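You operate a simulated robot arm through the tools that you are given. There is no shell and no other tool.

You are at the controls of a simulated robot arm. One attempt, no reset.

Task
Load the yellow rubber block into the turn plate's pocket and turn the plate half a turn clockwise.
Fine: bring the pocket to the yellow pointer first; shut the upper drawer.

The check looks at the end state, three seconds after you hand in, the way a careful person would. Anything else that was tipped, shoved, dropped, spilled or broken makes it a failure.

Robot
A 7-joint arm with a two-finger parallel gripper, fixed in place. Base frame: the origin is on the floor under the middle of its stand, x ahead of it, y to its left, z up; the work surface is at about z = 820. Readings come in mm, degrees, newtons and seconds.
With the tool pointing down near the work surface it reaches from about 420 to 900 mm from the base axis. Its first joint turns from -17.0 to 126.0 degrees. Payload 1.57 kg.
The tool frame sits at the grasp point between the pads (the TCP): z along the fingers, y along the line on which they close. The tips reach 30 mm beyond it. The gripper opens to 80 mm. The fingers are 17 mm wide and 12 mm thick; the gripper's body (40 by 82 mm) begins 80 mm behind the TCP.
Orientation is told as [roll, pitch, yaw] about the base's x, y, z axes, in that order, counted from this pose: with the fingers straight down and closing along the base's y, the tool's x points along the base's -x, its y along +y and its z along -z.

Tools
- The arm moves only by the tool arm_command. Its argument "steps" is a list of rows, each a list of 7 numbers: the shift along the tool's x, y, z in units of 20 mm (1.0 is 20 mm), then the turn, a rotation vector about the tool's x, y, z in units of 6 degrees (1.0 is 6 degrees), then the opening in per cent of the stroke, from 0 (shut) to 100 (fully open). In form: [[x, y, z, wx, wy, wz, hand], ...]. A call has 1 to 20 rows; each row shifts and turns the commanded pose from where the row before left it, along the tool's axes as they then stand. A call with a number of a shift or a turn outside -1 to 1 is refused whole. A row lasts 0.2 s, in which the tool goes at most 50 mm and 8.6 degrees; a call with a longer step from one row to the next is refused whole, and so is a gripper value outside its range. A pose out of reach is approached as far as the arm can. The call stops where the force on the tool passes 90 N (or 10 N more than at its start, if that is more) or the arm is blocked; 0.2 s more then pass. The fingers move at their own pace (about 45 mm/s each) and stop on an object; they squeeze with about 21 N. The grip force told is the motor's: it shows also when the fingers shut on nothing. Time passes only in rows, and 0.2 s behind the last, so rows that do not move let the fingers close. It gives the time, the measured TCP pose, the force on the tool (base axes), the opening and the grip force at its end, in the units of the frame above (readings bear some noise), with the torque about the TCP (base axes, N m) and any sound that the robot's microphone picked up, and new pictures: "views" is both (left out), scene, wrist or none.
- Cameras (640 x 400 px; columns grow to the right, rows downward): "scene" is fixed at [225.6, -657.9, 1564.3]; the picture's right is [0.83, -0.56, 0.00], its down [-0.38, -0.57, -0.72] and it looks along [0.40, 0.60, -0.69] (base axes); focal length 214 px, centre (320, 200). "wrist" rides on the gripper at [72, -7, -122] in the tool frame; the picture's right is [0.09, 1.00, 0.00], its down [-0.84, 0.08, -0.54] and it looks along [-0.54, 0.05, 0.84] (tool axes); focal length 238 px, centre (320, 200). There is no depth. A picture from a camera that has moved, and an enlarged one, comes with that camera's place and axes in the base frame and with its lens. The place of the scene camera against the robot may be out by one fixed shift of up to 12 mm in any direction.
- raise_lower(by): slides the trunk up (or, below 0, down) by that many mm; the arm rides with it, the base frame stays. It gives what a move gives, with no picture.
- zoom(camera, box): a new picture of the part [left, top, right, bottom] of that camera's present view, enlarged. No time passes.
- close_job(): hands the job in; it is judged then, once.

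Nothing tells you positions but the pictures and the camera data. Unless the task says otherwise, let go and move clear before handing in.

The tools are called after "Call:" by a JSON object that holds its "method" and its "body". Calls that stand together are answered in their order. arm_command: Moves the arm, as the interface text tells. Its arguments: {"type":"object","properties":{"steps":{"type":"array"},"views":{"type":"string","enum":["both","scene","wrist","none"]}},"required":["steps"]} The other tools are called the same way: raise_lower (by) moves the trunk up or down; zoom (camera, box) takes an enlarged picture of a part of a camera's view; close_job () hands the job in.

At the start:

```text
t: 0.0
position: [433.4, -22.0, 1398.7]
orientation: [-0.1, 0.0, -0.1]
wrist_force: [0.3, 0.0, 0.1]
torque: [0.03, 0.02, 0.02]
grip_width: 80.2
grasp_force: 0.1
trunk travel left (down, up): [-725.0, 65.0]
```

scene: 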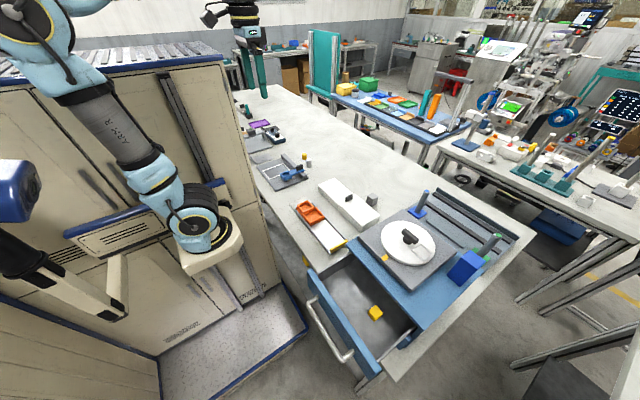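
wrist: 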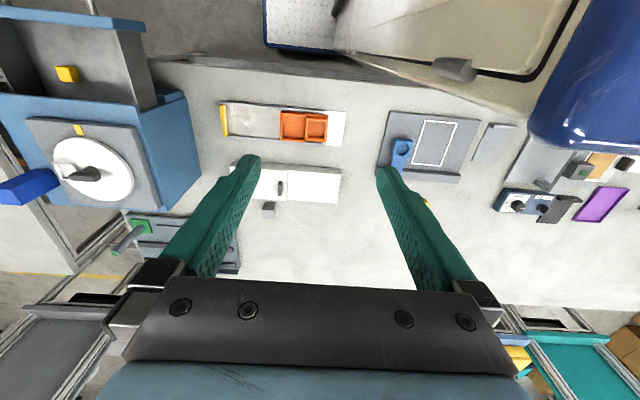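

I see a blue cabinet with a turn plate on top and an open upper drawer holding a small yellow block. I'll enlarge both views first to place things precisely.

Call:
{"method": "zoom", "body": {"camera": "scene", "box": [290, 180, 530, 390]}}

Call:
{"method": "zoom", "body": {"camera": "wrist", "box": [0, 0, 240, 280]}}

Call:
{"method": "zoom", "body": {"camera": "scene", "box": [340, 180, 460, 280]}}

```text
1.90 times, centred on (410, 285) of scene
camera zoom: at [225.6, -657.9, 1564.3], right [0.83, -0.56, 0.0], down [-0.38, -0.57, -0.72], along [0.4, 0.6, -0.69], focal length 408 px, centre (149, 38)
```

zoom: 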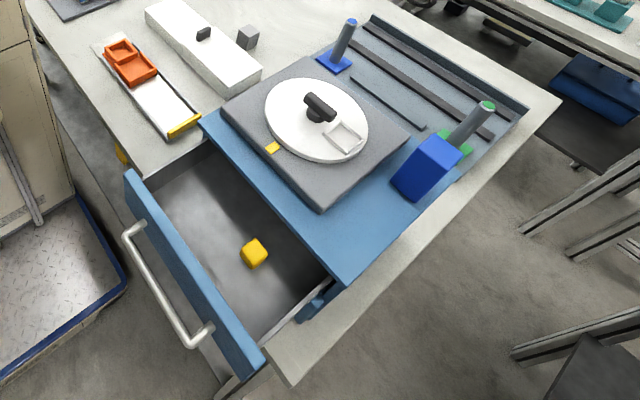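

```text
1.43 times, centred on (120, 140) of wrist
camera zoom: at [360.7, -29.2, 1520.2], right [-0.09, 1.0, 0.0], down [0.84, 0.08, 0.54], along [0.54, 0.05, -0.84], focal length 340 px, centre (606, 286)
```

zoom: 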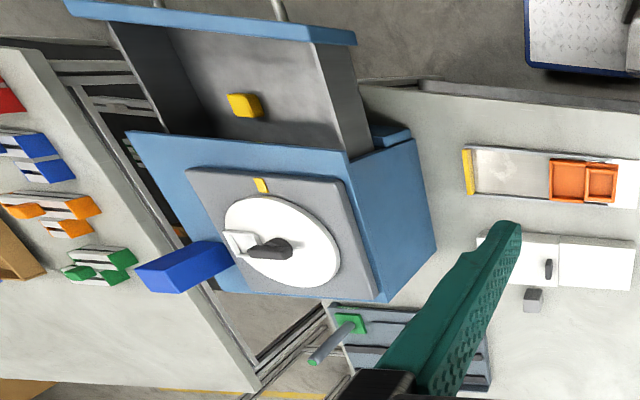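

```text
4.00 times, centred on (400, 230) of scene
camera zoom: at [225.6, -657.9, 1564.3], right [0.83, -0.56, 0.0], down [-0.38, -0.57, -0.72], along [0.4, 0.6, -0.69], focal length 858 px, centre (0, 80)
```

zoom: 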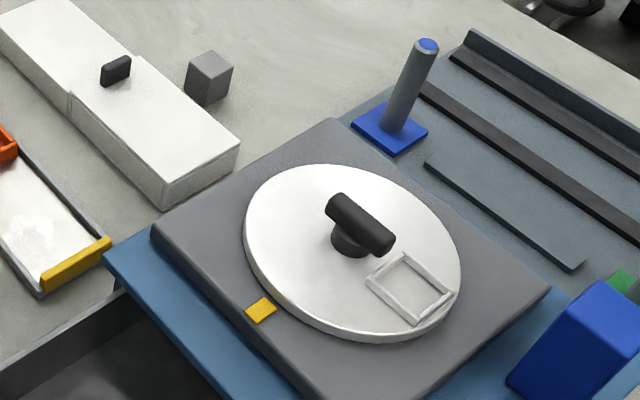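

The cabinet sits at about x 520–740, y −400…−640, with its top near z 1035. The plate centre is about (626, −503) and the yellow block about (457, −571, 945) in the open drawer. I'll move sideways at a safe height to test reach and get a better view.

Call:
{"method": "arm_command", "body": {"steps": [[0, -1, 0, 0, 0, 0, 100], [0, -1, 0, 0, 0, 0, 100], [0, -1, 0, 0, 0, 0, 100], [0, -1, 0, 0, 0, 0, 100], [0, -1, 0, 0, 0, 0, 100], [0, -1, 0, 0, 0, 0, 100], [0, -1, 0, 0, 0, 0, 100], [0, -1, 0, 0, 0, 0, 100], [0, -1, 0, 0, 0, 0, 100], [0, -1, 0, 0, 0, 0, 100], [0, -1, 0, 0, 0, 0, 100], [0, -1, 0, 0, 0, 0, 100]]}}

```text
t: 2.6
position: [433.1, -261.8, 1398.8]
orientation: [0.0, 0.1, -0.2]
wrist_force: [-0.5, 0.8, 1.0]
torque: [-0.01, 0.01, 0.0]
grip_width: 80.0
grasp_force: 0.1
trunk travel left (down, up): [-725.0, 65.0]
camera wrist: at [361.2, -269.8, 1520.1], right [-0.09, 1.0, 0.0], down [0.84, 0.08, 0.54], along [0.54, 0.05, -0.84], focal length 238 px, centre (320, 200)
```

scene: 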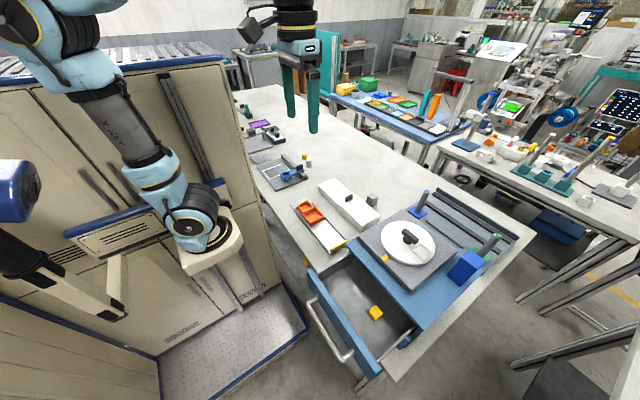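
wrist: 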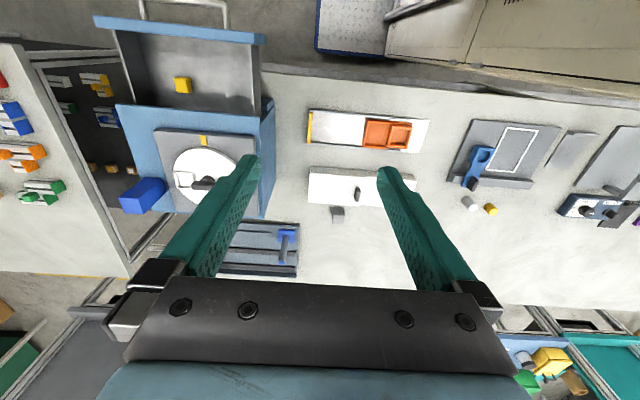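

The arm tracks well so far, with the plate and drawer at the left of the wrist view. I'll continue toward the cabinet at the same height.

Call:
{"method": "arm_command", "body": {"steps": [[0, -1, 0, 0, 0, 0, 100], [0, -1, 0, 0, 0, 0, 100], [0, -1, 0, 0, 0, 0, 100], [0, -1, 0, 0, 0, 0, 100], [0, -1, 0, 0, 0, 0, 100], [0, -1, 0, 0, 0, 0, 100], [0, -1, 0, 0, 0, 0, 100], [0, -1, 0, 0, 0, 0, 100], [0, -1, 0, 0, 0, 0, 100], [0, -1, 0, 0, 0, 0, 100], [0, -1, 0, 0, 0, 0, 100], [0, -1, 0, 0, 0, 0, 100]]}}

```text
t: 5.2
position: [431.7, -500.3, 1398.8]
orientation: [0.0, 0.0, -0.1]
wrist_force: [-0.4, 0.3, 0.4]
torque: [-0.03, -0.02, -0.01]
grip_width: 80.0
grasp_force: 0.0
trunk travel left (down, up): [-725.0, 65.0]
camera wrist: at [360.0, -508.2, 1520.1], right [-0.09, 1.0, 0.0], down [0.84, 0.08, 0.54], along [0.54, 0.05, -0.84], focal length 238 px, centre (320, 200)
```

scene: 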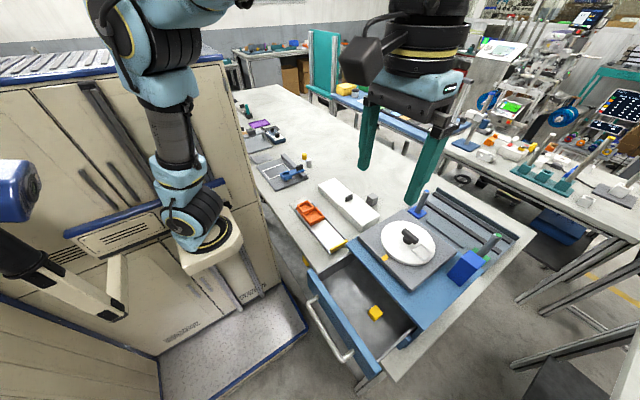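
wrist: 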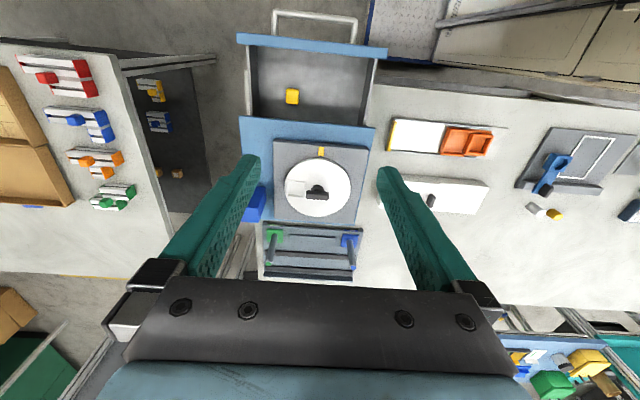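

Call:
{"method": "zoom", "body": {"camera": "wrist", "box": [220, 0, 400, 110]}}

Call:
{"method": "zoom", "body": {"camera": "wrist", "box": [220, 100, 400, 212]}}

```text
3.56 times, centred on (310, 55) of wrist
camera zoom: at [360.0, -508.2, 1520.1], right [-0.09, 1.0, 0.0], down [0.84, 0.08, 0.54], along [0.54, 0.05, -0.84], focal length 848 px, centre (356, 716)
```

zoom: 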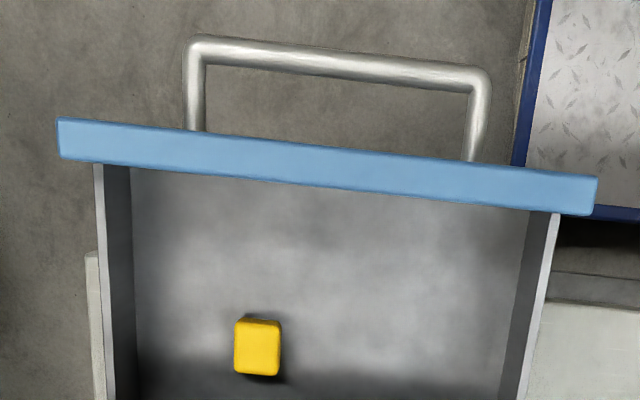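

```text
3.56 times, centred on (310, 156) of wrist
camera zoom: at [360.0, -508.2, 1520.1], right [-0.09, 1.0, 0.0], down [0.84, 0.08, 0.54], along [0.54, 0.05, -0.84], focal length 848 px, centre (356, 356)
```

zoom: 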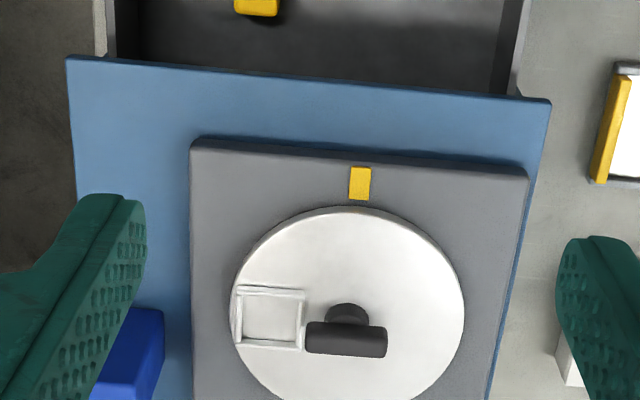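

The drawer is open toward the robot by about 120 mm, and the pocket is on the −y side of the plate, roughly 97° short (clockwise) of the pointer at (540, −490). I'll move closer above the plate to measure the handle and pocket.

Call:
{"method": "arm_command", "body": {"steps": [[-0.8, 0.06, 0.93, 0, 0, 0, 100], [-0.8, 0.06, 0.93, 0, 0, 0, 100], [-0.8, 0.06, 0.93, 0, 0, 0, 100], [-0.8, 0.06, 0.93, 0, 0, 0, 100], [-0.8, 0.06, 0.93, 0, 0, 0, 100], [-0.8, 0.06, 0.93, 0, 0, 0, 100], [-0.8, 0.06, 0.93, 0, 0, 0, 100], [-0.8, 0.06, 0.93, 0, 0, 0, 100]]}}

```text
t: 7.0
position: [562.0, -492.4, 1248.7]
orientation: [0.1, 0.0, -0.1]
wrist_force: [-0.6, 0.4, 0.6]
torque: [0.01, -0.02, 0.01]
grip_width: 80.1
grasp_force: 0.1
trunk travel left (down, up): [-725.0, 65.0]
camera wrist: at [489.0, -499.4, 1370.3], right [-0.09, 1.0, 0.0], down [0.84, 0.08, 0.54], along [0.54, 0.05, -0.84], focal length 238 px, centre (320, 200)
```

scene: 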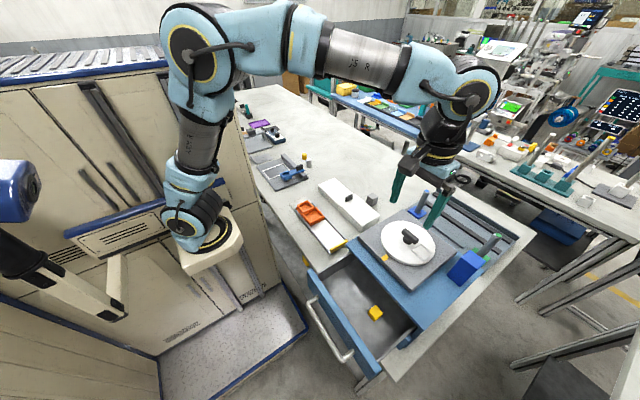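
wrist: 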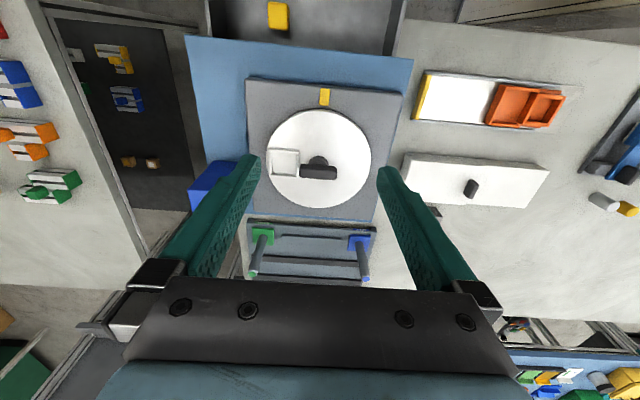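

I'm above the plate now. I'll enlarge the wrist view to measure the handle bar, pocket and pointer.

Call:
{"method": "zoom", "body": {"camera": "wrist", "box": [240, 70, 400, 220]}}

Call:
{"method": "zoom", "body": {"camera": "scene", "box": [360, 200, 460, 280]}}

```text
2.67 times, centred on (320, 145) of wrist
camera zoom: at [489.0, -499.4, 1370.3], right [-0.09, 1.0, 0.0], down [0.84, 0.08, 0.54], along [0.54, 0.05, -0.84], focal length 636 px, centre (320, 347)
```

zoom: 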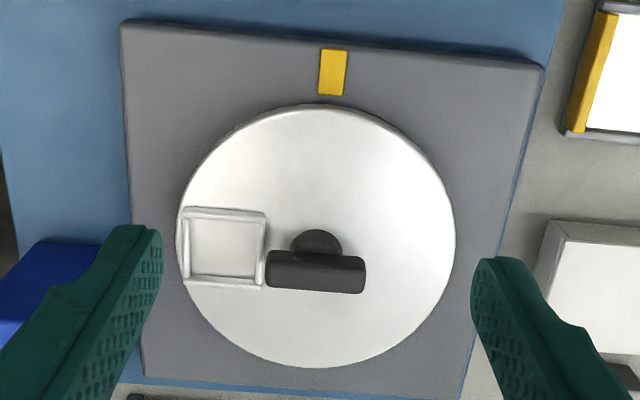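

```text
5.00 times, centred on (410, 240) of scene
camera zoom: at [225.6, -657.9, 1564.3], right [0.83, -0.56, 0.0], down [-0.38, -0.57, -0.72], along [0.4, 0.6, -0.69], focal length 1072 px, centre (-130, 0)
```

zoom: 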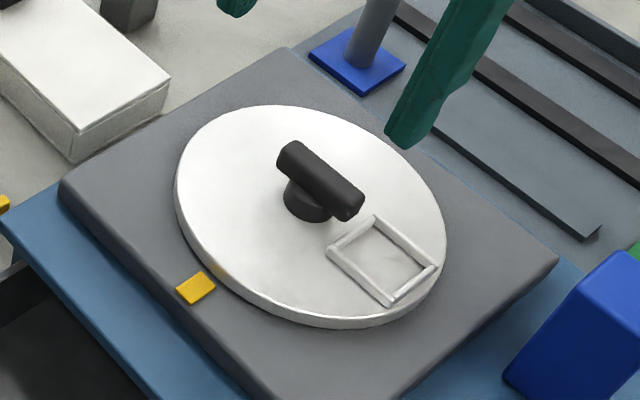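

The plate centre is near (627, −490), with the bar handle along y at z ≈ 1078–1093. The pocket is at (628, −537), almost exactly 90° from the pointer. I'll move above the handle and turn the gripper to yaw +90 so it can take the bar and sweep clockwise.

Call:
{"method": "arm_command", "body": {"steps": [[-0.81, 0.03, 0.4, 0, 0, 0, 100], [-0.81, 0.03, 0.4, 0, 0, 0, 100], [-0.81, 0.03, 0.4, 0, 0, 0, 100], [-0.81, 0.03, 0.4, 0, 0, 0, 100], [0, 0, 0, 0, 0, -1, 100], [0, 0, 0, 0, 0, -1, 100], [0, 0, 0, 0, 0, -1, 100], [0, 0, 0, 0, 0, -1, 100], [0, 0, 0, 0, 0, -1, 100], [0, 0, 0, 0, 0, -1, 100], [0, 0, 0, 0, 0, -1, 100], [0, 0, 0, 0, 0, -1, 100], [0, 0, 0, 0, 0, 0, 100]]}}

```text
t: 9.8
position: [626.4, -490.6, 1216.2]
orientation: [-0.1, -0.1, 47.9]
wrist_force: [0.0, 0.1, -0.5]
torque: [0.01, -0.04, -0.04]
grip_width: 80.1
grasp_force: 0.0
trunk travel left (down, up): [-725.0, 65.0]
camera wrist: at [582.1, -548.6, 1338.9], right [-0.8, 0.6, 0.0], down [0.5, 0.67, 0.54], along [0.32, 0.44, -0.84], focal length 238 px, centre (320, 200)
```

scene: 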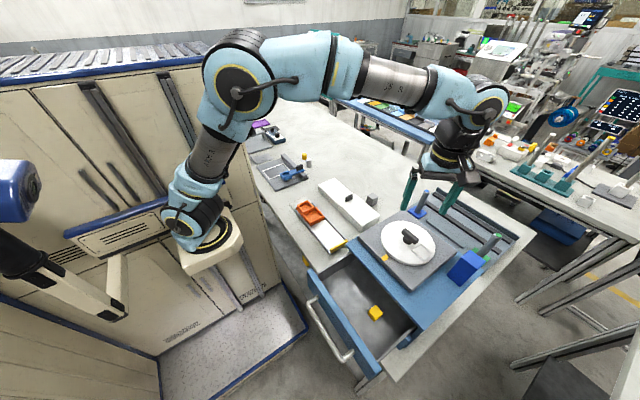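
wrist: 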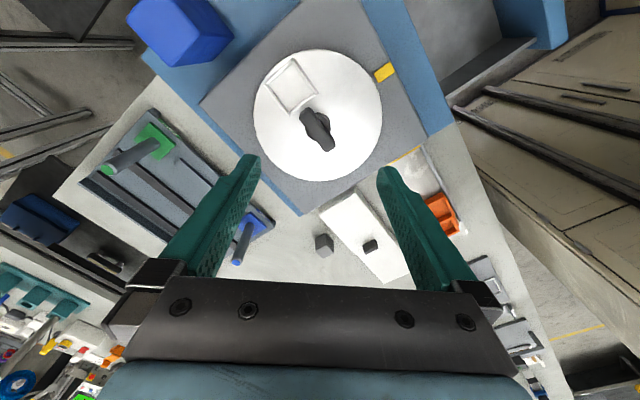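

Yaw 48 is reached without trouble. I'll continue to yaw 90.

Call:
{"method": "arm_command", "body": {"steps": [[0, 0, 0, 0, 0, -1, 100], [0, 0, 0, 0, 0, -1, 100], [0, 0, 0, 0, 0, -1, 100], [0, 0, 0, 0, 0, -1, 100], [0, 0, 0, 0, 0, -1, 100], [0, 0, 0, 0, 0, -1, 100], [0, 0, 0, 0, 0, -1, 100], [0, 0, 0, 0, 0, 0, 100]]}}

```text
t: 11.6
position: [626.0, -490.5, 1218.1]
orientation: [0.0, 0.0, 89.9]
wrist_force: [0.2, 0.1, 0.5]
torque: [-0.02, 0.02, -0.03]
grip_width: 80.2
grasp_force: 0.1
trunk travel left (down, up): [-725.0, 65.0]
camera wrist: at [632.0, -562.7, 1339.3], right [-1.0, -0.09, 0.0], down [-0.08, 0.84, 0.54], along [-0.05, 0.54, -0.84], focal length 238 px, centre (320, 200)
```

scene: 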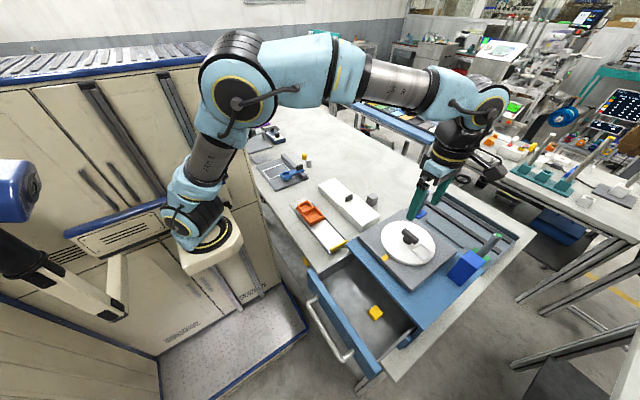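
wrist: 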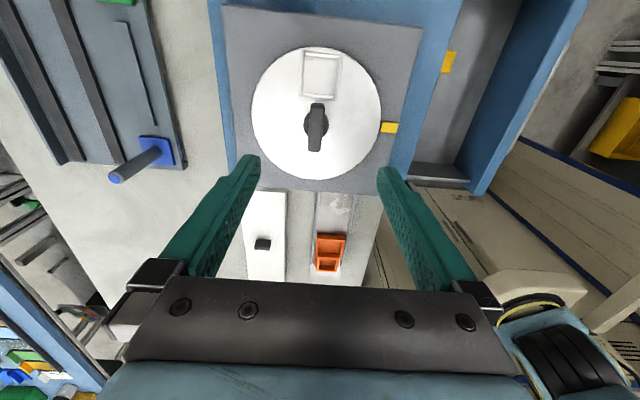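

Call:
{"method": "zoom", "body": {"camera": "wrist", "box": [230, 20, 410, 190]}}

```text
2.35 times, centred on (320, 105) of wrist
camera zoom: at [632.0, -562.7, 1339.3], right [-1.0, -0.09, 0.0], down [-0.08, 0.84, 0.54], along [-0.05, 0.54, -0.84], focal length 561 px, centre (320, 424)
```

zoom: 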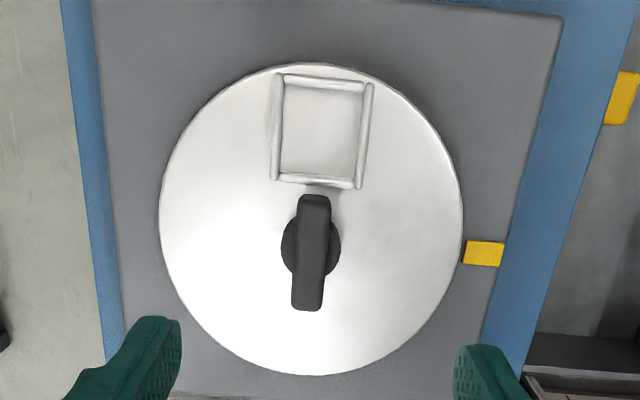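

The gripper is square above the bar, which is about 15.5 mm wide on a 28 mm wide stem that sits lower. I'll descend so the tips straddle the bar only, just above the stem.

Call:
{"method": "arm_command", "body": {"steps": [[0, -0.08, 0.95, 0, 0, 0, 60], [0, 0, 0.95, 0, 0, 0, 60], [0, 0, 0.95, 0, 0, 0, 60], [0, 0, 0.95, 0, 0, 0, 60], [0, 0, 0.95, 0, 0, 0, 60], [0, 0, 0, 0, 0, 0, 60]]}}

```text
t: 13.0
position: [626.8, -490.9, 1121.1]
orientation: [0.1, 0.0, 90.0]
wrist_force: [0.1, 0.5, 0.0]
torque: [-0.02, 0.02, 0.01]
grip_width: 47.9
grasp_force: 0.1
trunk travel left (down, up): [-725.0, 65.0]
camera wrist: at [633.2, -562.8, 1243.7], right [-1.0, -0.09, 0.0], down [-0.08, 0.84, 0.54], along [-0.05, 0.54, -0.84], focal length 238 px, centre (320, 200)
```

scene: 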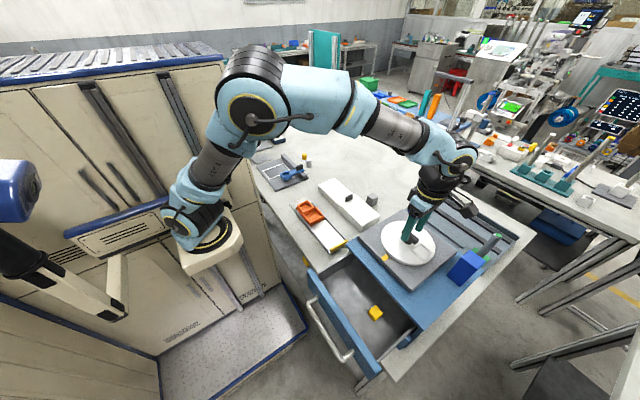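
wrist: 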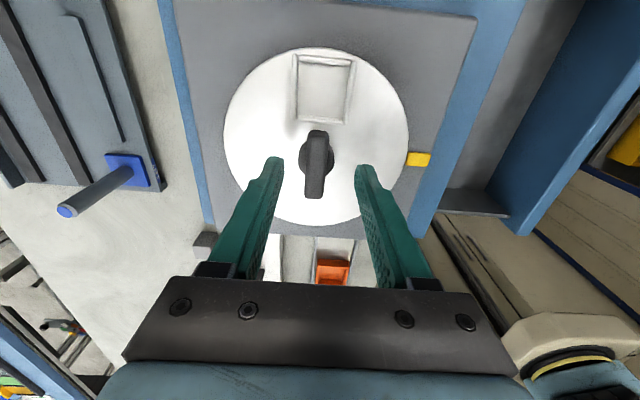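

Call:
{"method": "zoom", "body": {"camera": "wrist", "box": [220, 30, 420, 240]}}

Call:
{"method": "zoom", "body": {"camera": "scene", "box": [370, 190, 450, 270]}}

```text
1.90 times, centred on (320, 135) of wrist
camera zoom: at [633.2, -562.8, 1243.7], right [-1.0, -0.09, 0.0], down [-0.08, 0.84, 0.54], along [-0.05, 0.54, -0.84], focal length 454 px, centre (320, 324)
```

zoom: 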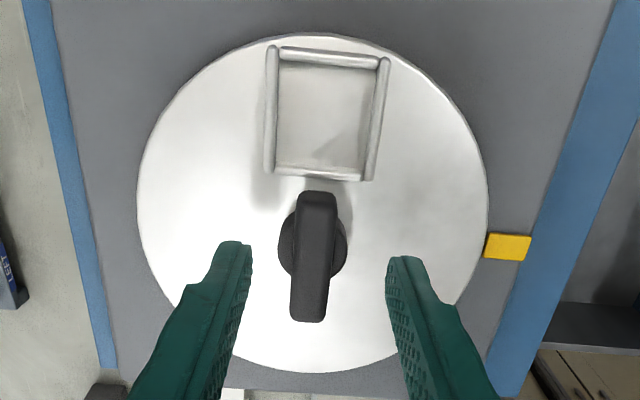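

```text
5.00 times, centred on (410, 230) of scene
camera zoom: at [225.6, -657.9, 1564.3], right [0.83, -0.56, 0.0], down [-0.38, -0.57, -0.72], along [0.4, 0.6, -0.69], focal length 1072 px, centre (-130, 50)
```

zoom: 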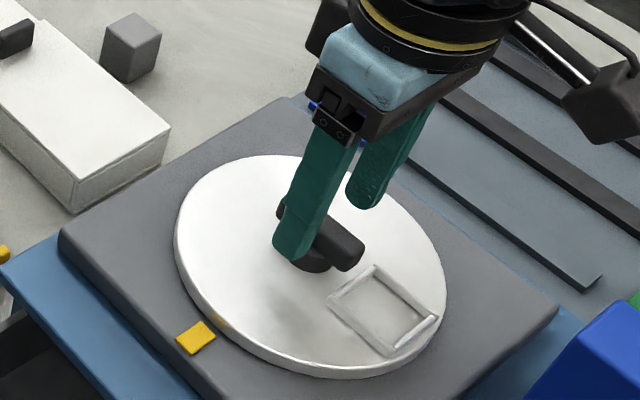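

The tips are about 10 mm above gripping level and nearly centred. I'll shift +2 mm in x, go down 14 mm and close gently on the bar.

Call:
{"method": "arm_command", "body": {"steps": [[0, -0.09, 0.35, 0, 0, 0, 60], [0, 0, 0.35, 0, 0, 0, 60], [0, 0, 0, 0, 0, 0, 60]]}}

Call:
{"method": "zoom", "body": {"camera": "wrist", "box": [240, 100, 400, 230]}}

Call:
{"method": "zoom", "body": {"camera": "scene", "box": [380, 210, 440, 260]}}

```text
t: 13.8
position: [629.4, -489.4, 1108.5]
orientation: [0.0, 0.0, 90.0]
wrist_force: [0.3, -0.6, -0.2]
torque: [-0.01, 0.01, -0.02]
grip_width: 48.0
grasp_force: 0.1
trunk travel left (down, up): [-725.0, 65.0]
camera wrist: at [635.3, -562.8, 1230.0], right [-1.0, -0.09, 0.0], down [-0.08, 0.84, 0.54], along [-0.05, 0.54, -0.84], focal length 238 px, centre (320, 200)
```

scene: 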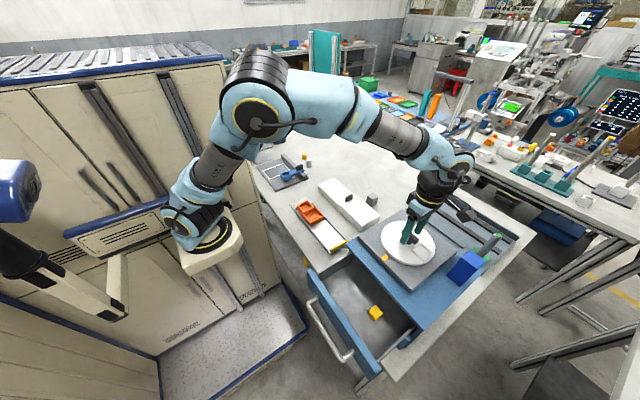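
wrist: 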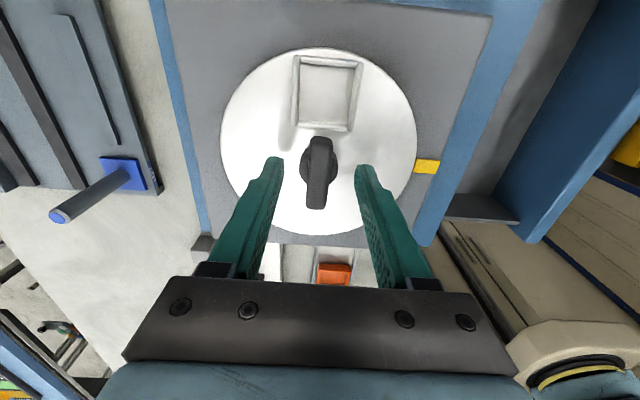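

```text
3.08 times, centred on (320, 165) of wrist
camera zoom: at [635.3, -562.8, 1230.0], right [-1.0, -0.09, 0.0], down [-0.08, 0.84, 0.54], along [-0.05, 0.54, -0.84], focal length 733 px, centre (320, 308)
```

zoom: 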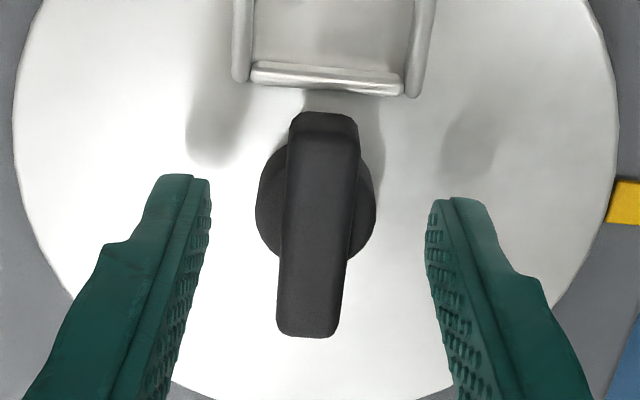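

```text
8.00 times, centred on (410, 235) of scene
camera zoom: at [225.6, -657.9, 1564.3], right [0.83, -0.56, 0.0], down [-0.38, -0.57, -0.72], along [0.4, 0.6, -0.69], focal length 1716 px, centre (-400, -80)
```

zoom: 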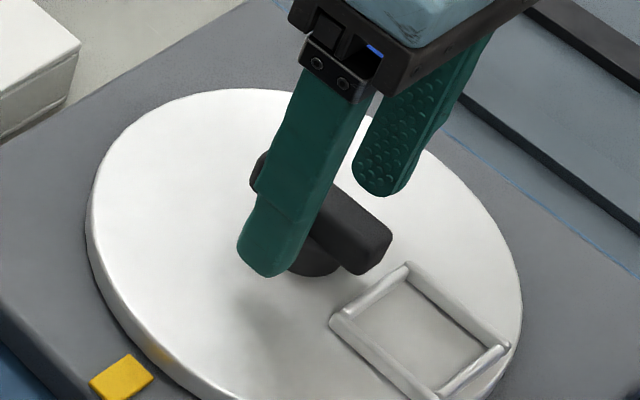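

The tips straddle the bar; the bar looks to span about z 1072–1086, so I'll go 5 mm lower and close on it.

Call:
{"method": "arm_command", "body": {"steps": [[0, 0, 0.25, 0, 0, 0, 60], [0, 0, 0, 0, 0, 0, 45], [0, 0, 0, 0, 0, 0, 30], [0, 0, 0, 0, 0, 0, 20], [0, 0, 0, 0, 0, 0, 10], [0, 0, 0, 0, 0, 0, 0], [0, 0, 0, 0, 0, 0, 0], [0, 0, 0, 0, 0, 0, 0]]}}

Call:
{"method": "zoom", "body": {"camera": "wrist", "box": [240, 100, 400, 230]}}

Call:
{"method": "zoom", "body": {"camera": "scene", "box": [380, 210, 440, 260]}}

```text
t: 15.6
position: [629.8, -490.3, 1103.5]
orientation: [0.1, 0.1, 90.0]
wrist_force: [10.3, -1.7, -2.1]
torque: [-0.29, -0.43, -0.05]
grip_width: 26.9
grasp_force: 37.2
trunk travel left (down, up): [-725.0, 65.0]
camera wrist: at [636.0, -562.9, 1225.2], right [-1.0, -0.09, 0.0], down [-0.08, 0.84, 0.54], along [-0.05, 0.54, -0.84], focal length 238 px, centre (320, 200)
```

scene: 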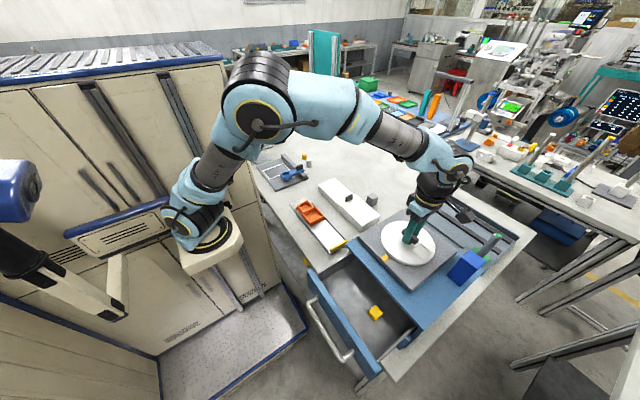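
wrist: 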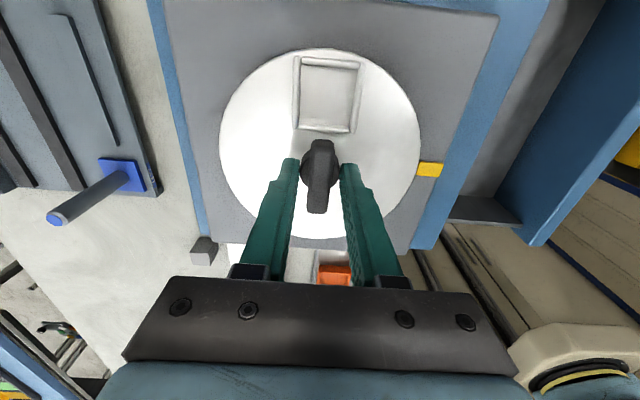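

```text
3.08 times, centred on (320, 165) of wrist
camera zoom: at [636.0, -562.9, 1225.2], right [-1.0, -0.09, 0.0], down [-0.08, 0.84, 0.54], along [-0.05, 0.54, -0.84], focal length 733 px, centre (320, 308)
```

zoom: 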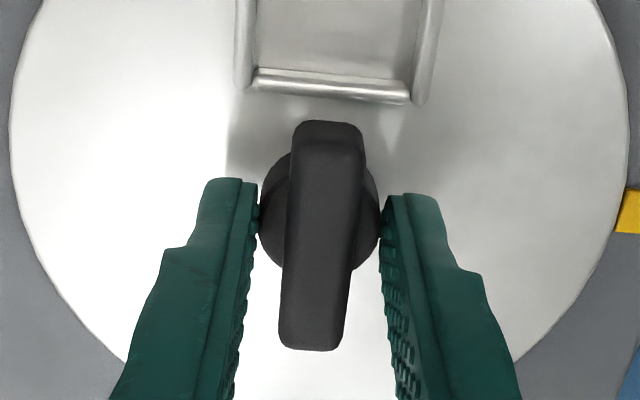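

```text
8.00 times, centred on (410, 235) of scene
camera zoom: at [225.6, -657.9, 1564.3], right [0.83, -0.56, 0.0], down [-0.38, -0.57, -0.72], along [0.4, 0.6, -0.69], focal length 1716 px, centre (-400, -80)
```

zoom: 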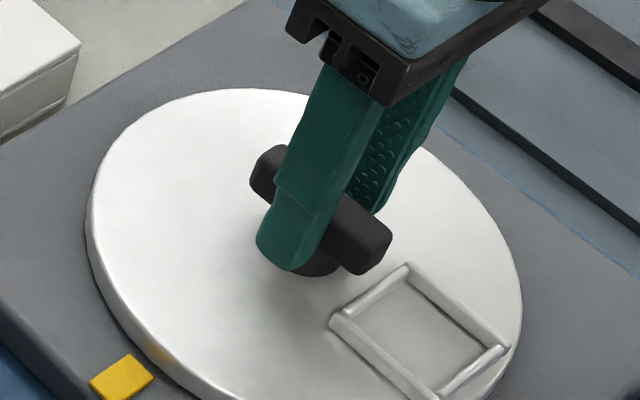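

The fingers closed on the stem (26.9 mm), not the bar. I'll open, rise about 5 mm and close again so only the bar is gripped.

Call:
{"method": "arm_command", "body": {"steps": [[0, 0, 0, 0, 0, 0, 50], [0, 0, 0, 0, 0, 0, 50], [0, 0, -0.25, 0, 0, 0, 50], [0, 0, 0, 0, 0, 0, 30], [0, 0, 0, 0, 0, 0, 20], [0, 0, 0, 0, 0, 0, 10], [0, 0, 0, 0, 0, 0, 0], [0, 0, 0, 0, 0, 0, 0], [0, 0, 0, 0, 0, 0, 0]]}}

Call:
{"method": "zoom", "body": {"camera": "wrist", "box": [240, 100, 400, 230]}}

Call:
{"method": "zoom", "body": {"camera": "scene", "box": [380, 210, 440, 260]}}

```text
t: 17.6
position: [630.9, -490.9, 1109.6]
orientation: [-0.1, 0.0, 90.1]
wrist_force: [10.7, -1.6, 2.0]
torque: [0.03, -0.18, -0.01]
grip_width: 15.1
grasp_force: 30.6
trunk travel left (down, up): [-725.0, 65.0]
camera wrist: at [636.0, -562.7, 1230.2], right [-1.0, -0.09, 0.0], down [-0.08, 0.84, 0.54], along [-0.05, 0.54, -0.84], focal length 238 px, centre (320, 200)
```

scene: 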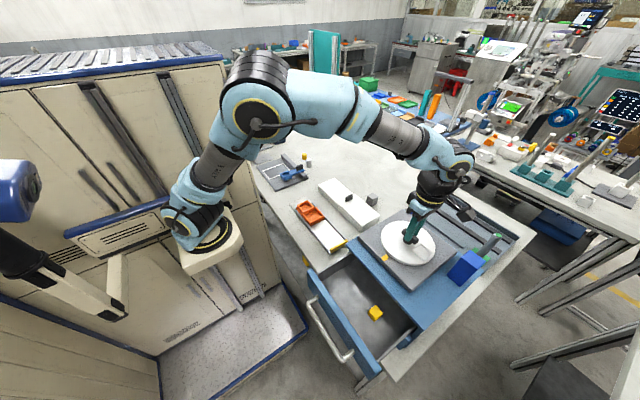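
wrist: 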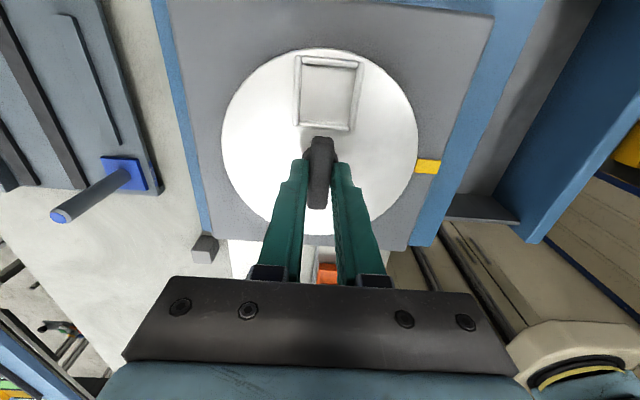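

```text
3.08 times, centred on (320, 165) of wrist
camera zoom: at [636.0, -562.7, 1230.2], right [-1.0, -0.09, 0.0], down [-0.08, 0.84, 0.54], along [-0.05, 0.54, -0.84], focal length 733 px, centre (320, 308)
```

zoom: 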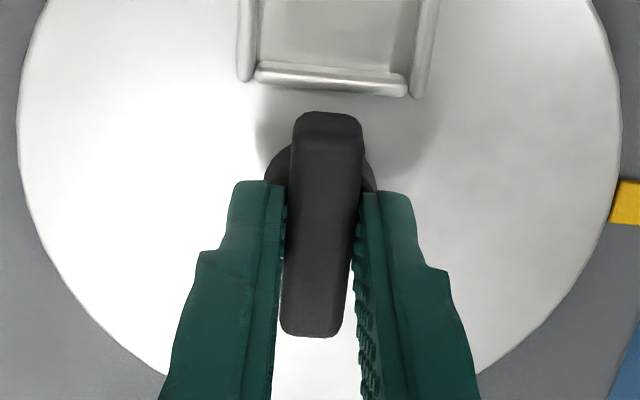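

```text
8.00 times, centred on (410, 235) of scene
camera zoom: at [225.6, -657.9, 1564.3], right [0.83, -0.56, 0.0], down [-0.38, -0.57, -0.72], along [0.4, 0.6, -0.69], focal length 1716 px, centre (-400, -80)
```

zoom: 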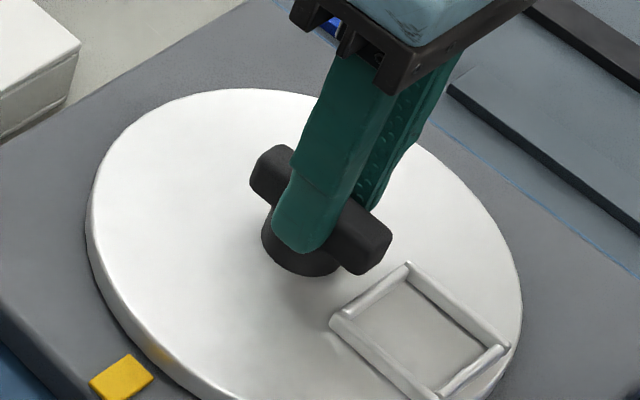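

Now the bar itself is gripped (15.1 mm). There is about 10 N of sideways load, so I'll nudge toward +x to centre on the axis and check.

Call:
{"method": "arm_command", "body": {"steps": [[0.05, -0.08, 0, 0, 0, 0, 0], [0, 0, 0, 0, 0, 0, 0]], "views": "none"}}

```text
t: 18.2
position: [630.4, -490.6, 1108.7]
orientation: [0.2, 0.0, 90.0]
wrist_force: [-1.2, 5.8, 3.2]
torque: [-0.35, 0.12, 0.03]
grip_width: 14.8
grasp_force: 30.4
trunk travel left (down, up): [-725.0, 65.0]
```

The sideways load is gone. I'll start turning clockwise (about tool +z) in a small first sweep and check torque and forces.

Call:
{"method": "arm_command", "body": {"steps": [[0, 0, 0, 0, 0, 0.5, 0], [0, 0, 0, 0, 0, 0.8, 0], [0, 0, 0, 0, 0, 0.8, 0], [0, 0, 0, 0, 0, 0.8, 0]]}}

Call:
{"method": "zoom", "body": {"camera": "wrist", "box": [220, 30, 440, 240]}}

Call:
{"method": "zoom", "body": {"camera": "scene", "box": [360, 200, 460, 280]}}

```text
t: 19.2
position: [629.5, -491.0, 1109.0]
orientation: [0.0, 0.2, 72.4]
wrist_force: [-3.9, -1.3, -1.4]
torque: [-0.26, -0.2, 1.14]
grip_width: 20.4
grasp_force: 34.0
trunk travel left (down, up): [-725.0, 65.0]
camera wrist: at [614.3, -563.1, 1230.2], right [-0.98, 0.21, 0.0], down [0.18, 0.82, 0.54], along [0.11, 0.53, -0.84], focal length 238 px, centre (320, 200)
```

scene: 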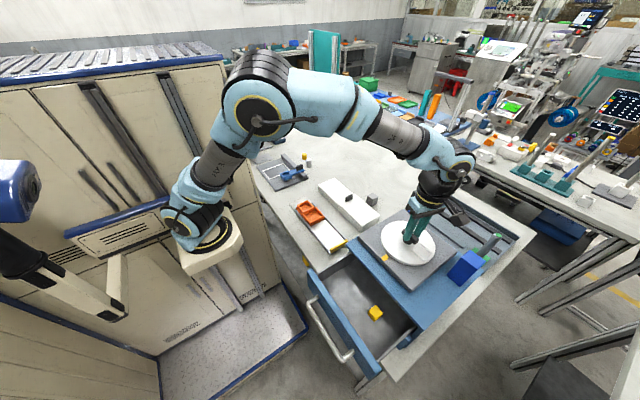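
wrist: 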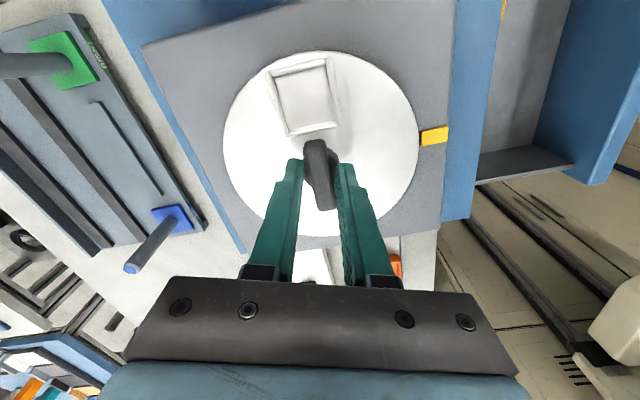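

```text
1.90 times, centred on (330, 135) of wrist
camera zoom: at [614.3, -563.1, 1230.2], right [-0.98, 0.21, 0.0], down [0.18, 0.82, 0.54], along [0.11, 0.53, -0.84], focal length 454 px, centre (301, 324)
```

zoom: 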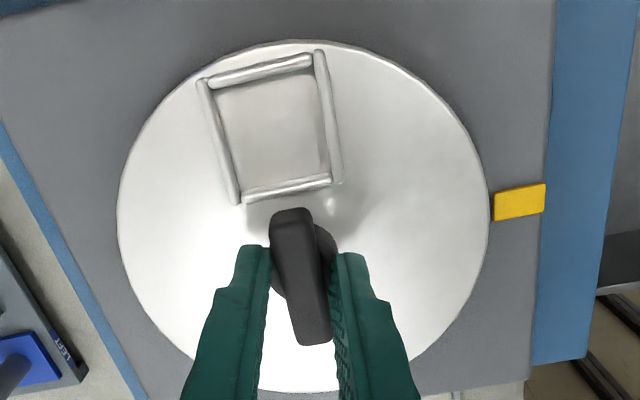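

```text
5.00 times, centred on (410, 240) of scene
camera zoom: at [225.6, -657.9, 1564.3], right [0.83, -0.56, 0.0], down [-0.38, -0.57, -0.72], along [0.4, 0.6, -0.69], focal length 1072 px, centre (-130, 0)
```

zoom: 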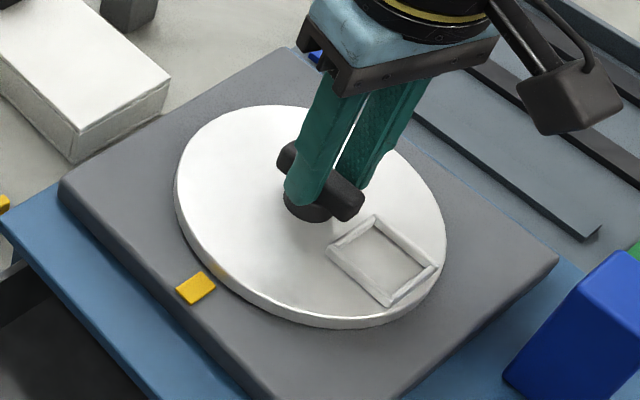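

The plate did not move; the bar slipped within the fingers (opening went to 20.4 mm) at about 1.1 N·m. I'll hold for a moment to see whether it creeps or is simply stiff.

Call:
{"method": "arm_command", "body": {"steps": [[0, 0, 0, 0, 0, 0, 0], [0, 0, 0, 0, 0, 0, 0], [0, 0, 0, 0, 0, 0, 0], [0, 0, 0, 0, 0, 0, 0]], "views": "none"}}

Call:
{"method": "zoom", "body": {"camera": "scene", "box": [380, 210, 440, 260]}}

```text
t: 20.2
position: [630.3, -491.9, 1109.3]
orientation: [-0.1, -0.1, 72.4]
wrist_force: [-5.9, -4.4, -4.3]
torque: [-0.66, -0.14, 0.74]
grip_width: 21.0
grasp_force: 33.9
trunk travel left (down, up): [-725.0, 65.0]
```

```text
8.00 times, centred on (410, 235) of scene
camera zoom: at [225.6, -657.9, 1564.3], right [0.83, -0.56, 0.0], down [-0.38, -0.57, -0.72], along [0.4, 0.6, -0.69], focal length 1716 px, centre (-400, -80)
```

zoom: 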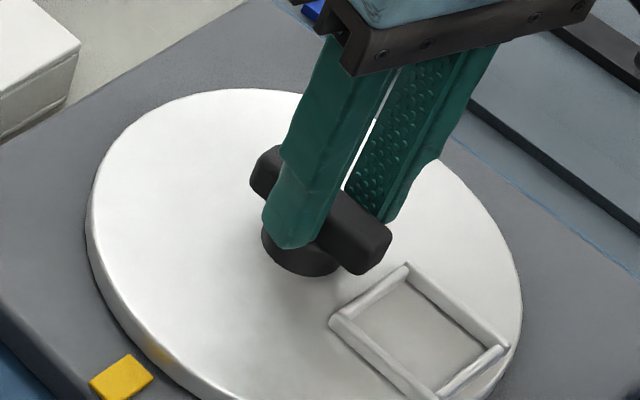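

The plate is stiffer than the fingers can twist through the 15 mm bar, so more leverage is needed. I'll let go, rise, square up again and straddle the pocket's rim walls (47 mm from the axis), which needs far less force to turn.

Call:
{"method": "arm_command", "body": {"steps": [[0, 0, 0, 0, 0, 0, 60], [0, 0, 0, 0, 0, 0, 60], [0, 0, -0.8, 0, 0, 0, 75], [0, 0, -0.8, 0, 0, 0, 75], [0, 0, 0, 0, 0, -0.98, 75], [0, 0, 0, 0, 0, -0.98, 75], [0, 0, 0, 0, 0, -0.97, 75], [0.8, 0, 0, 0, 0, 0, 75], [0.8, 0, 0, 0, 0, 0, 75], [0.8, 0, 0, 0, 0, 0, 75], [0, 0, 0, 0, 0, 0, 75]]}}

Call:
{"method": "zoom", "body": {"camera": "wrist", "box": [220, 60, 420, 240]}}

Call:
{"method": "zoom", "body": {"camera": "scene", "box": [370, 190, 470, 280]}}

```text
t: 22.6
position: [631.3, -538.7, 1140.7]
orientation: [0.0, 0.0, 90.2]
wrist_force: [-1.4, -0.3, 0.4]
torque: [0.0, 0.0, 0.0]
grip_width: 60.2
grasp_force: 0.0
trunk travel left (down, up): [-725.0, 65.0]
camera wrist: at [637.1, -611.7, 1262.4], right [-1.0, -0.1, 0.0], down [-0.08, 0.84, 0.54], along [-0.05, 0.54, -0.84], focal length 238 px, centre (320, 200)
```

scene: 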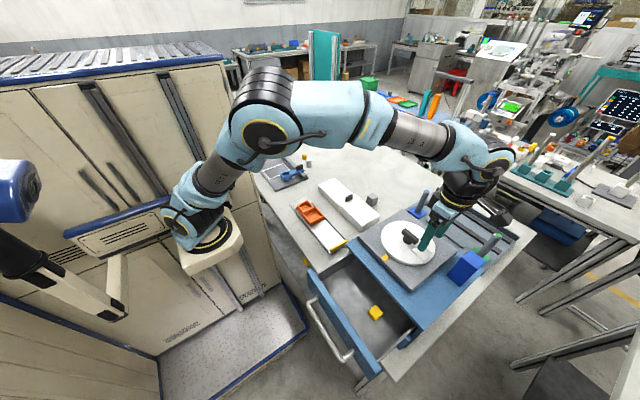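
wrist: 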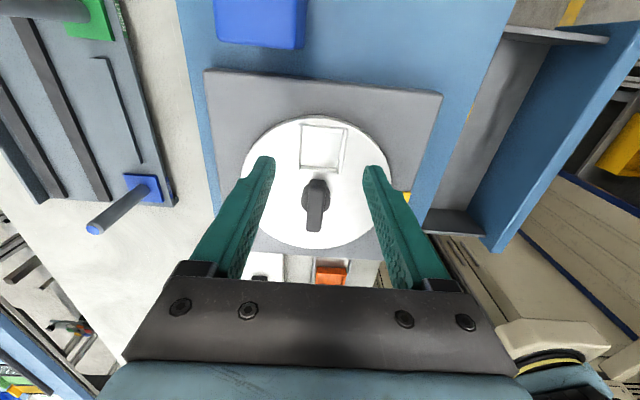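

```text
2.22 times, centred on (320, 150) of wrist
camera zoom: at [637.1, -611.7, 1262.4], right [-1.0, -0.1, 0.0], down [-0.08, 0.84, 0.54], along [-0.05, 0.54, -0.84], focal length 530 px, centre (320, 311)
```

zoom: 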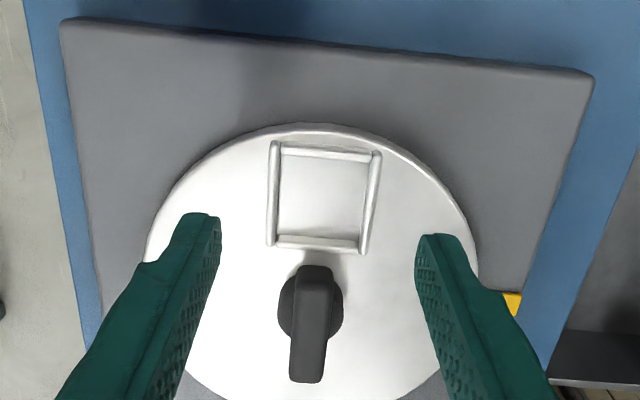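

```text
4.44 times, centred on (420, 235) of scene
camera zoom: at [225.6, -657.9, 1564.3], right [0.83, -0.56, 0.0], down [-0.38, -0.57, -0.72], along [0.4, 0.6, -0.69], focal length 953 px, centre (-124, 44)
```

zoom: 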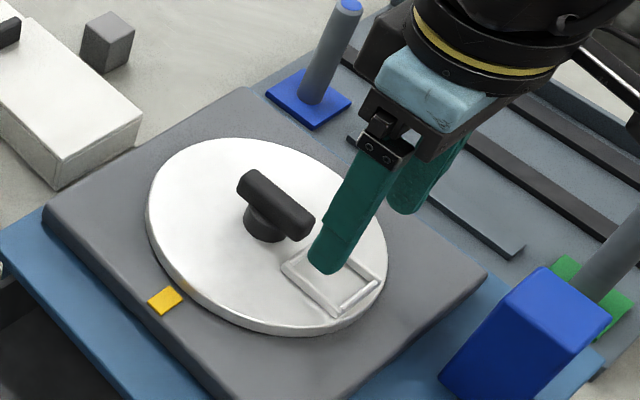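

The gripper is centred over the pocket within about 2 mm. I'll lower it so the tips straddle the rim just above the plate, then feel for the surface.

Call:
{"method": "arm_command", "body": {"steps": [[-0.08, 0, 0.8, 0, 0, 0, 75], [0, 0, 0.8, 0, 0, 0, 75], [0, 0, 0.4, 0, 0, 0, 75], [0, 0, 0, 0, 0, 0, 75]]}}

Call:
{"method": "zoom", "body": {"camera": "wrist", "box": [220, 60, 420, 240]}}

Call:
{"method": "zoom", "body": {"camera": "scene", "box": [380, 210, 450, 280]}}

```text
t: 23.6
position: [629.9, -537.7, 1101.2]
orientation: [0.0, 0.0, 90.0]
wrist_force: [0.2, -0.7, -0.2]
torque: [0.02, 0.02, 0.0]
grip_width: 59.9
grasp_force: 0.0
trunk travel left (down, up): [-725.0, 65.0]
camera wrist: at [636.8, -609.9, 1222.0], right [-1.0, -0.09, 0.0], down [-0.08, 0.84, 0.54], along [-0.05, 0.54, -0.84], focal length 238 px, centre (320, 200)
```

scene: 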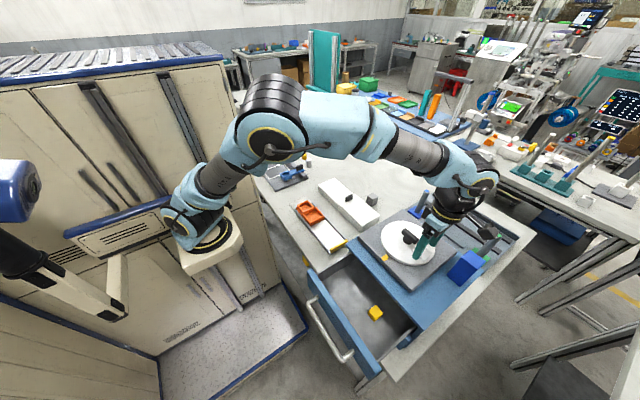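
wrist: 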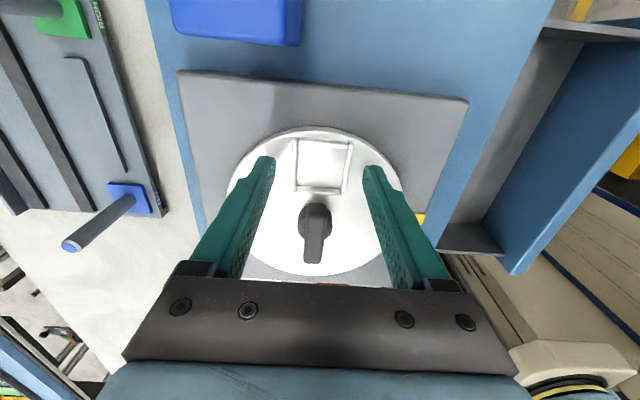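

```text
2.22 times, centred on (320, 150) of wrist
camera zoom: at [636.8, -609.9, 1222.0], right [-1.0, -0.09, 0.0], down [-0.08, 0.84, 0.54], along [-0.05, 0.54, -0.84], focal length 530 px, centre (320, 311)
```

zoom: 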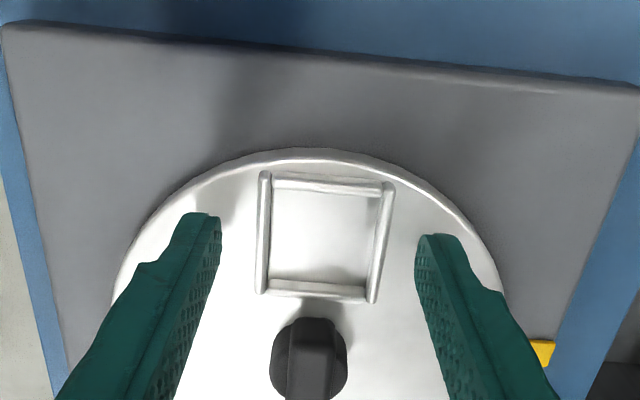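

```text
5.71 times, centred on (415, 245) of scene
camera zoom: at [225.6, -657.9, 1564.3], right [0.83, -0.56, 0.0], down [-0.38, -0.57, -0.72], along [0.4, 0.6, -0.69], focal length 1226 px, centre (-223, -57)
```

zoom: 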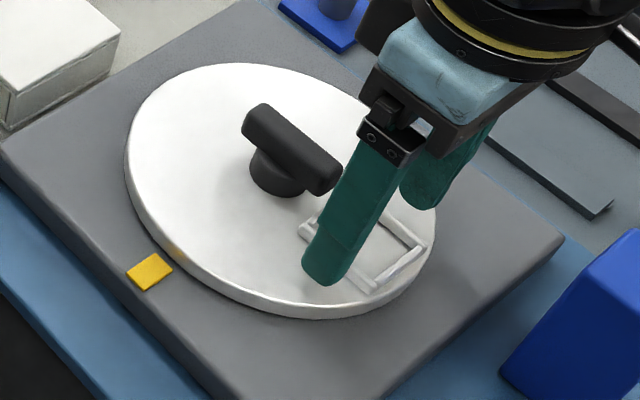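

Tips are at about z 1071, centred on the pocket. I'll feel downward in small steps.

Call:
{"method": "arm_command", "body": {"steps": [[0, 0, 0.25, 0, 0, 0, 75], [0, 0, 0, 0, 0, 0, 75]], "views": "none"}}

Call:
{"method": "arm_command", "body": {"steps": [[0, 0, 0.1, 0, 0, 0, 75], [0, 0, 0, 0, 0, 0, 75]], "views": "none"}}

```text
t: 24.2
position: [629.5, -538.4, 1096.1]
orientation: [0.0, 0.0, 90.1]
wrist_force: [0.3, -0.6, -1.2]
torque: [-0.02, 0.0, -0.01]
grip_width: 59.9
grasp_force: 0.0
trunk travel left (down, up): [-725.0, 65.0]
```

```text
t: 24.8
position: [631.4, -537.3, 1093.0]
orientation: [-0.1, 0.0, 90.1]
wrist_force: [0.3, 0.2, 0.6]
torque: [-0.04, -0.02, 0.01]
grip_width: 59.8
grasp_force: 0.3
trunk travel left (down, up): [-725.0, 65.0]
```

Call:
{"method": "zoom", "body": {"camera": "scene", "box": [390, 220, 440, 270]}}

Call:
{"method": "arm_command", "body": {"steps": [[0, 0, 0.07, 0, 0, 0, 75], [0, 0, 0, 0, 0, 0, 75]], "views": "none"}}

```text
8.00 times, centred on (415, 245) of scene
camera zoom: at [225.6, -657.9, 1564.3], right [0.83, -0.56, 0.0], down [-0.38, -0.57, -0.72], along [0.4, 0.6, -0.69], focal length 1716 px, centre (-440, -160)
```

zoom: 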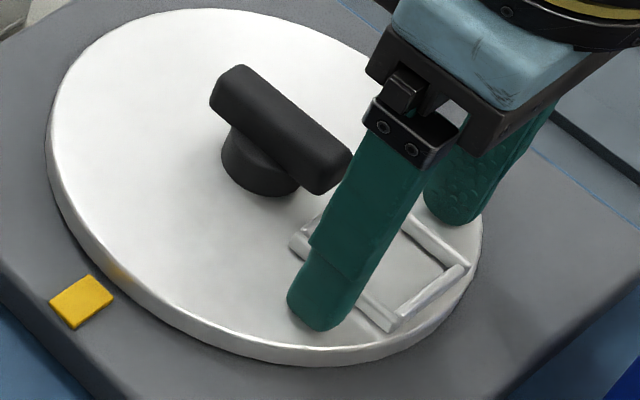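

```text
t: 25.4
position: [631.6, -537.5, 1092.6]
orientation: [-0.1, 0.0, 90.1]
wrist_force: [0.4, -0.1, 2.4]
torque: [0.01, 0.08, -0.03]
grip_width: 59.9
grasp_force: 0.0
trunk travel left (down, up): [-725.0, 65.0]
```

Call:
{"method": "arm_command", "body": {"steps": [[0, 0, 0.05, 0, 0, 0, 75], [0, 0, 0, 0, 0, 0, 75]], "views": "none"}}

```text
t: 26.0
position: [630.2, -537.4, 1091.9]
orientation: [-0.1, 0.1, 90.1]
wrist_force: [0.2, -0.4, 10.8]
torque: [0.04, 0.38, -0.03]
grip_width: 59.7
grasp_force: 0.1
trunk travel left (down, up): [-725.0, 65.0]
```

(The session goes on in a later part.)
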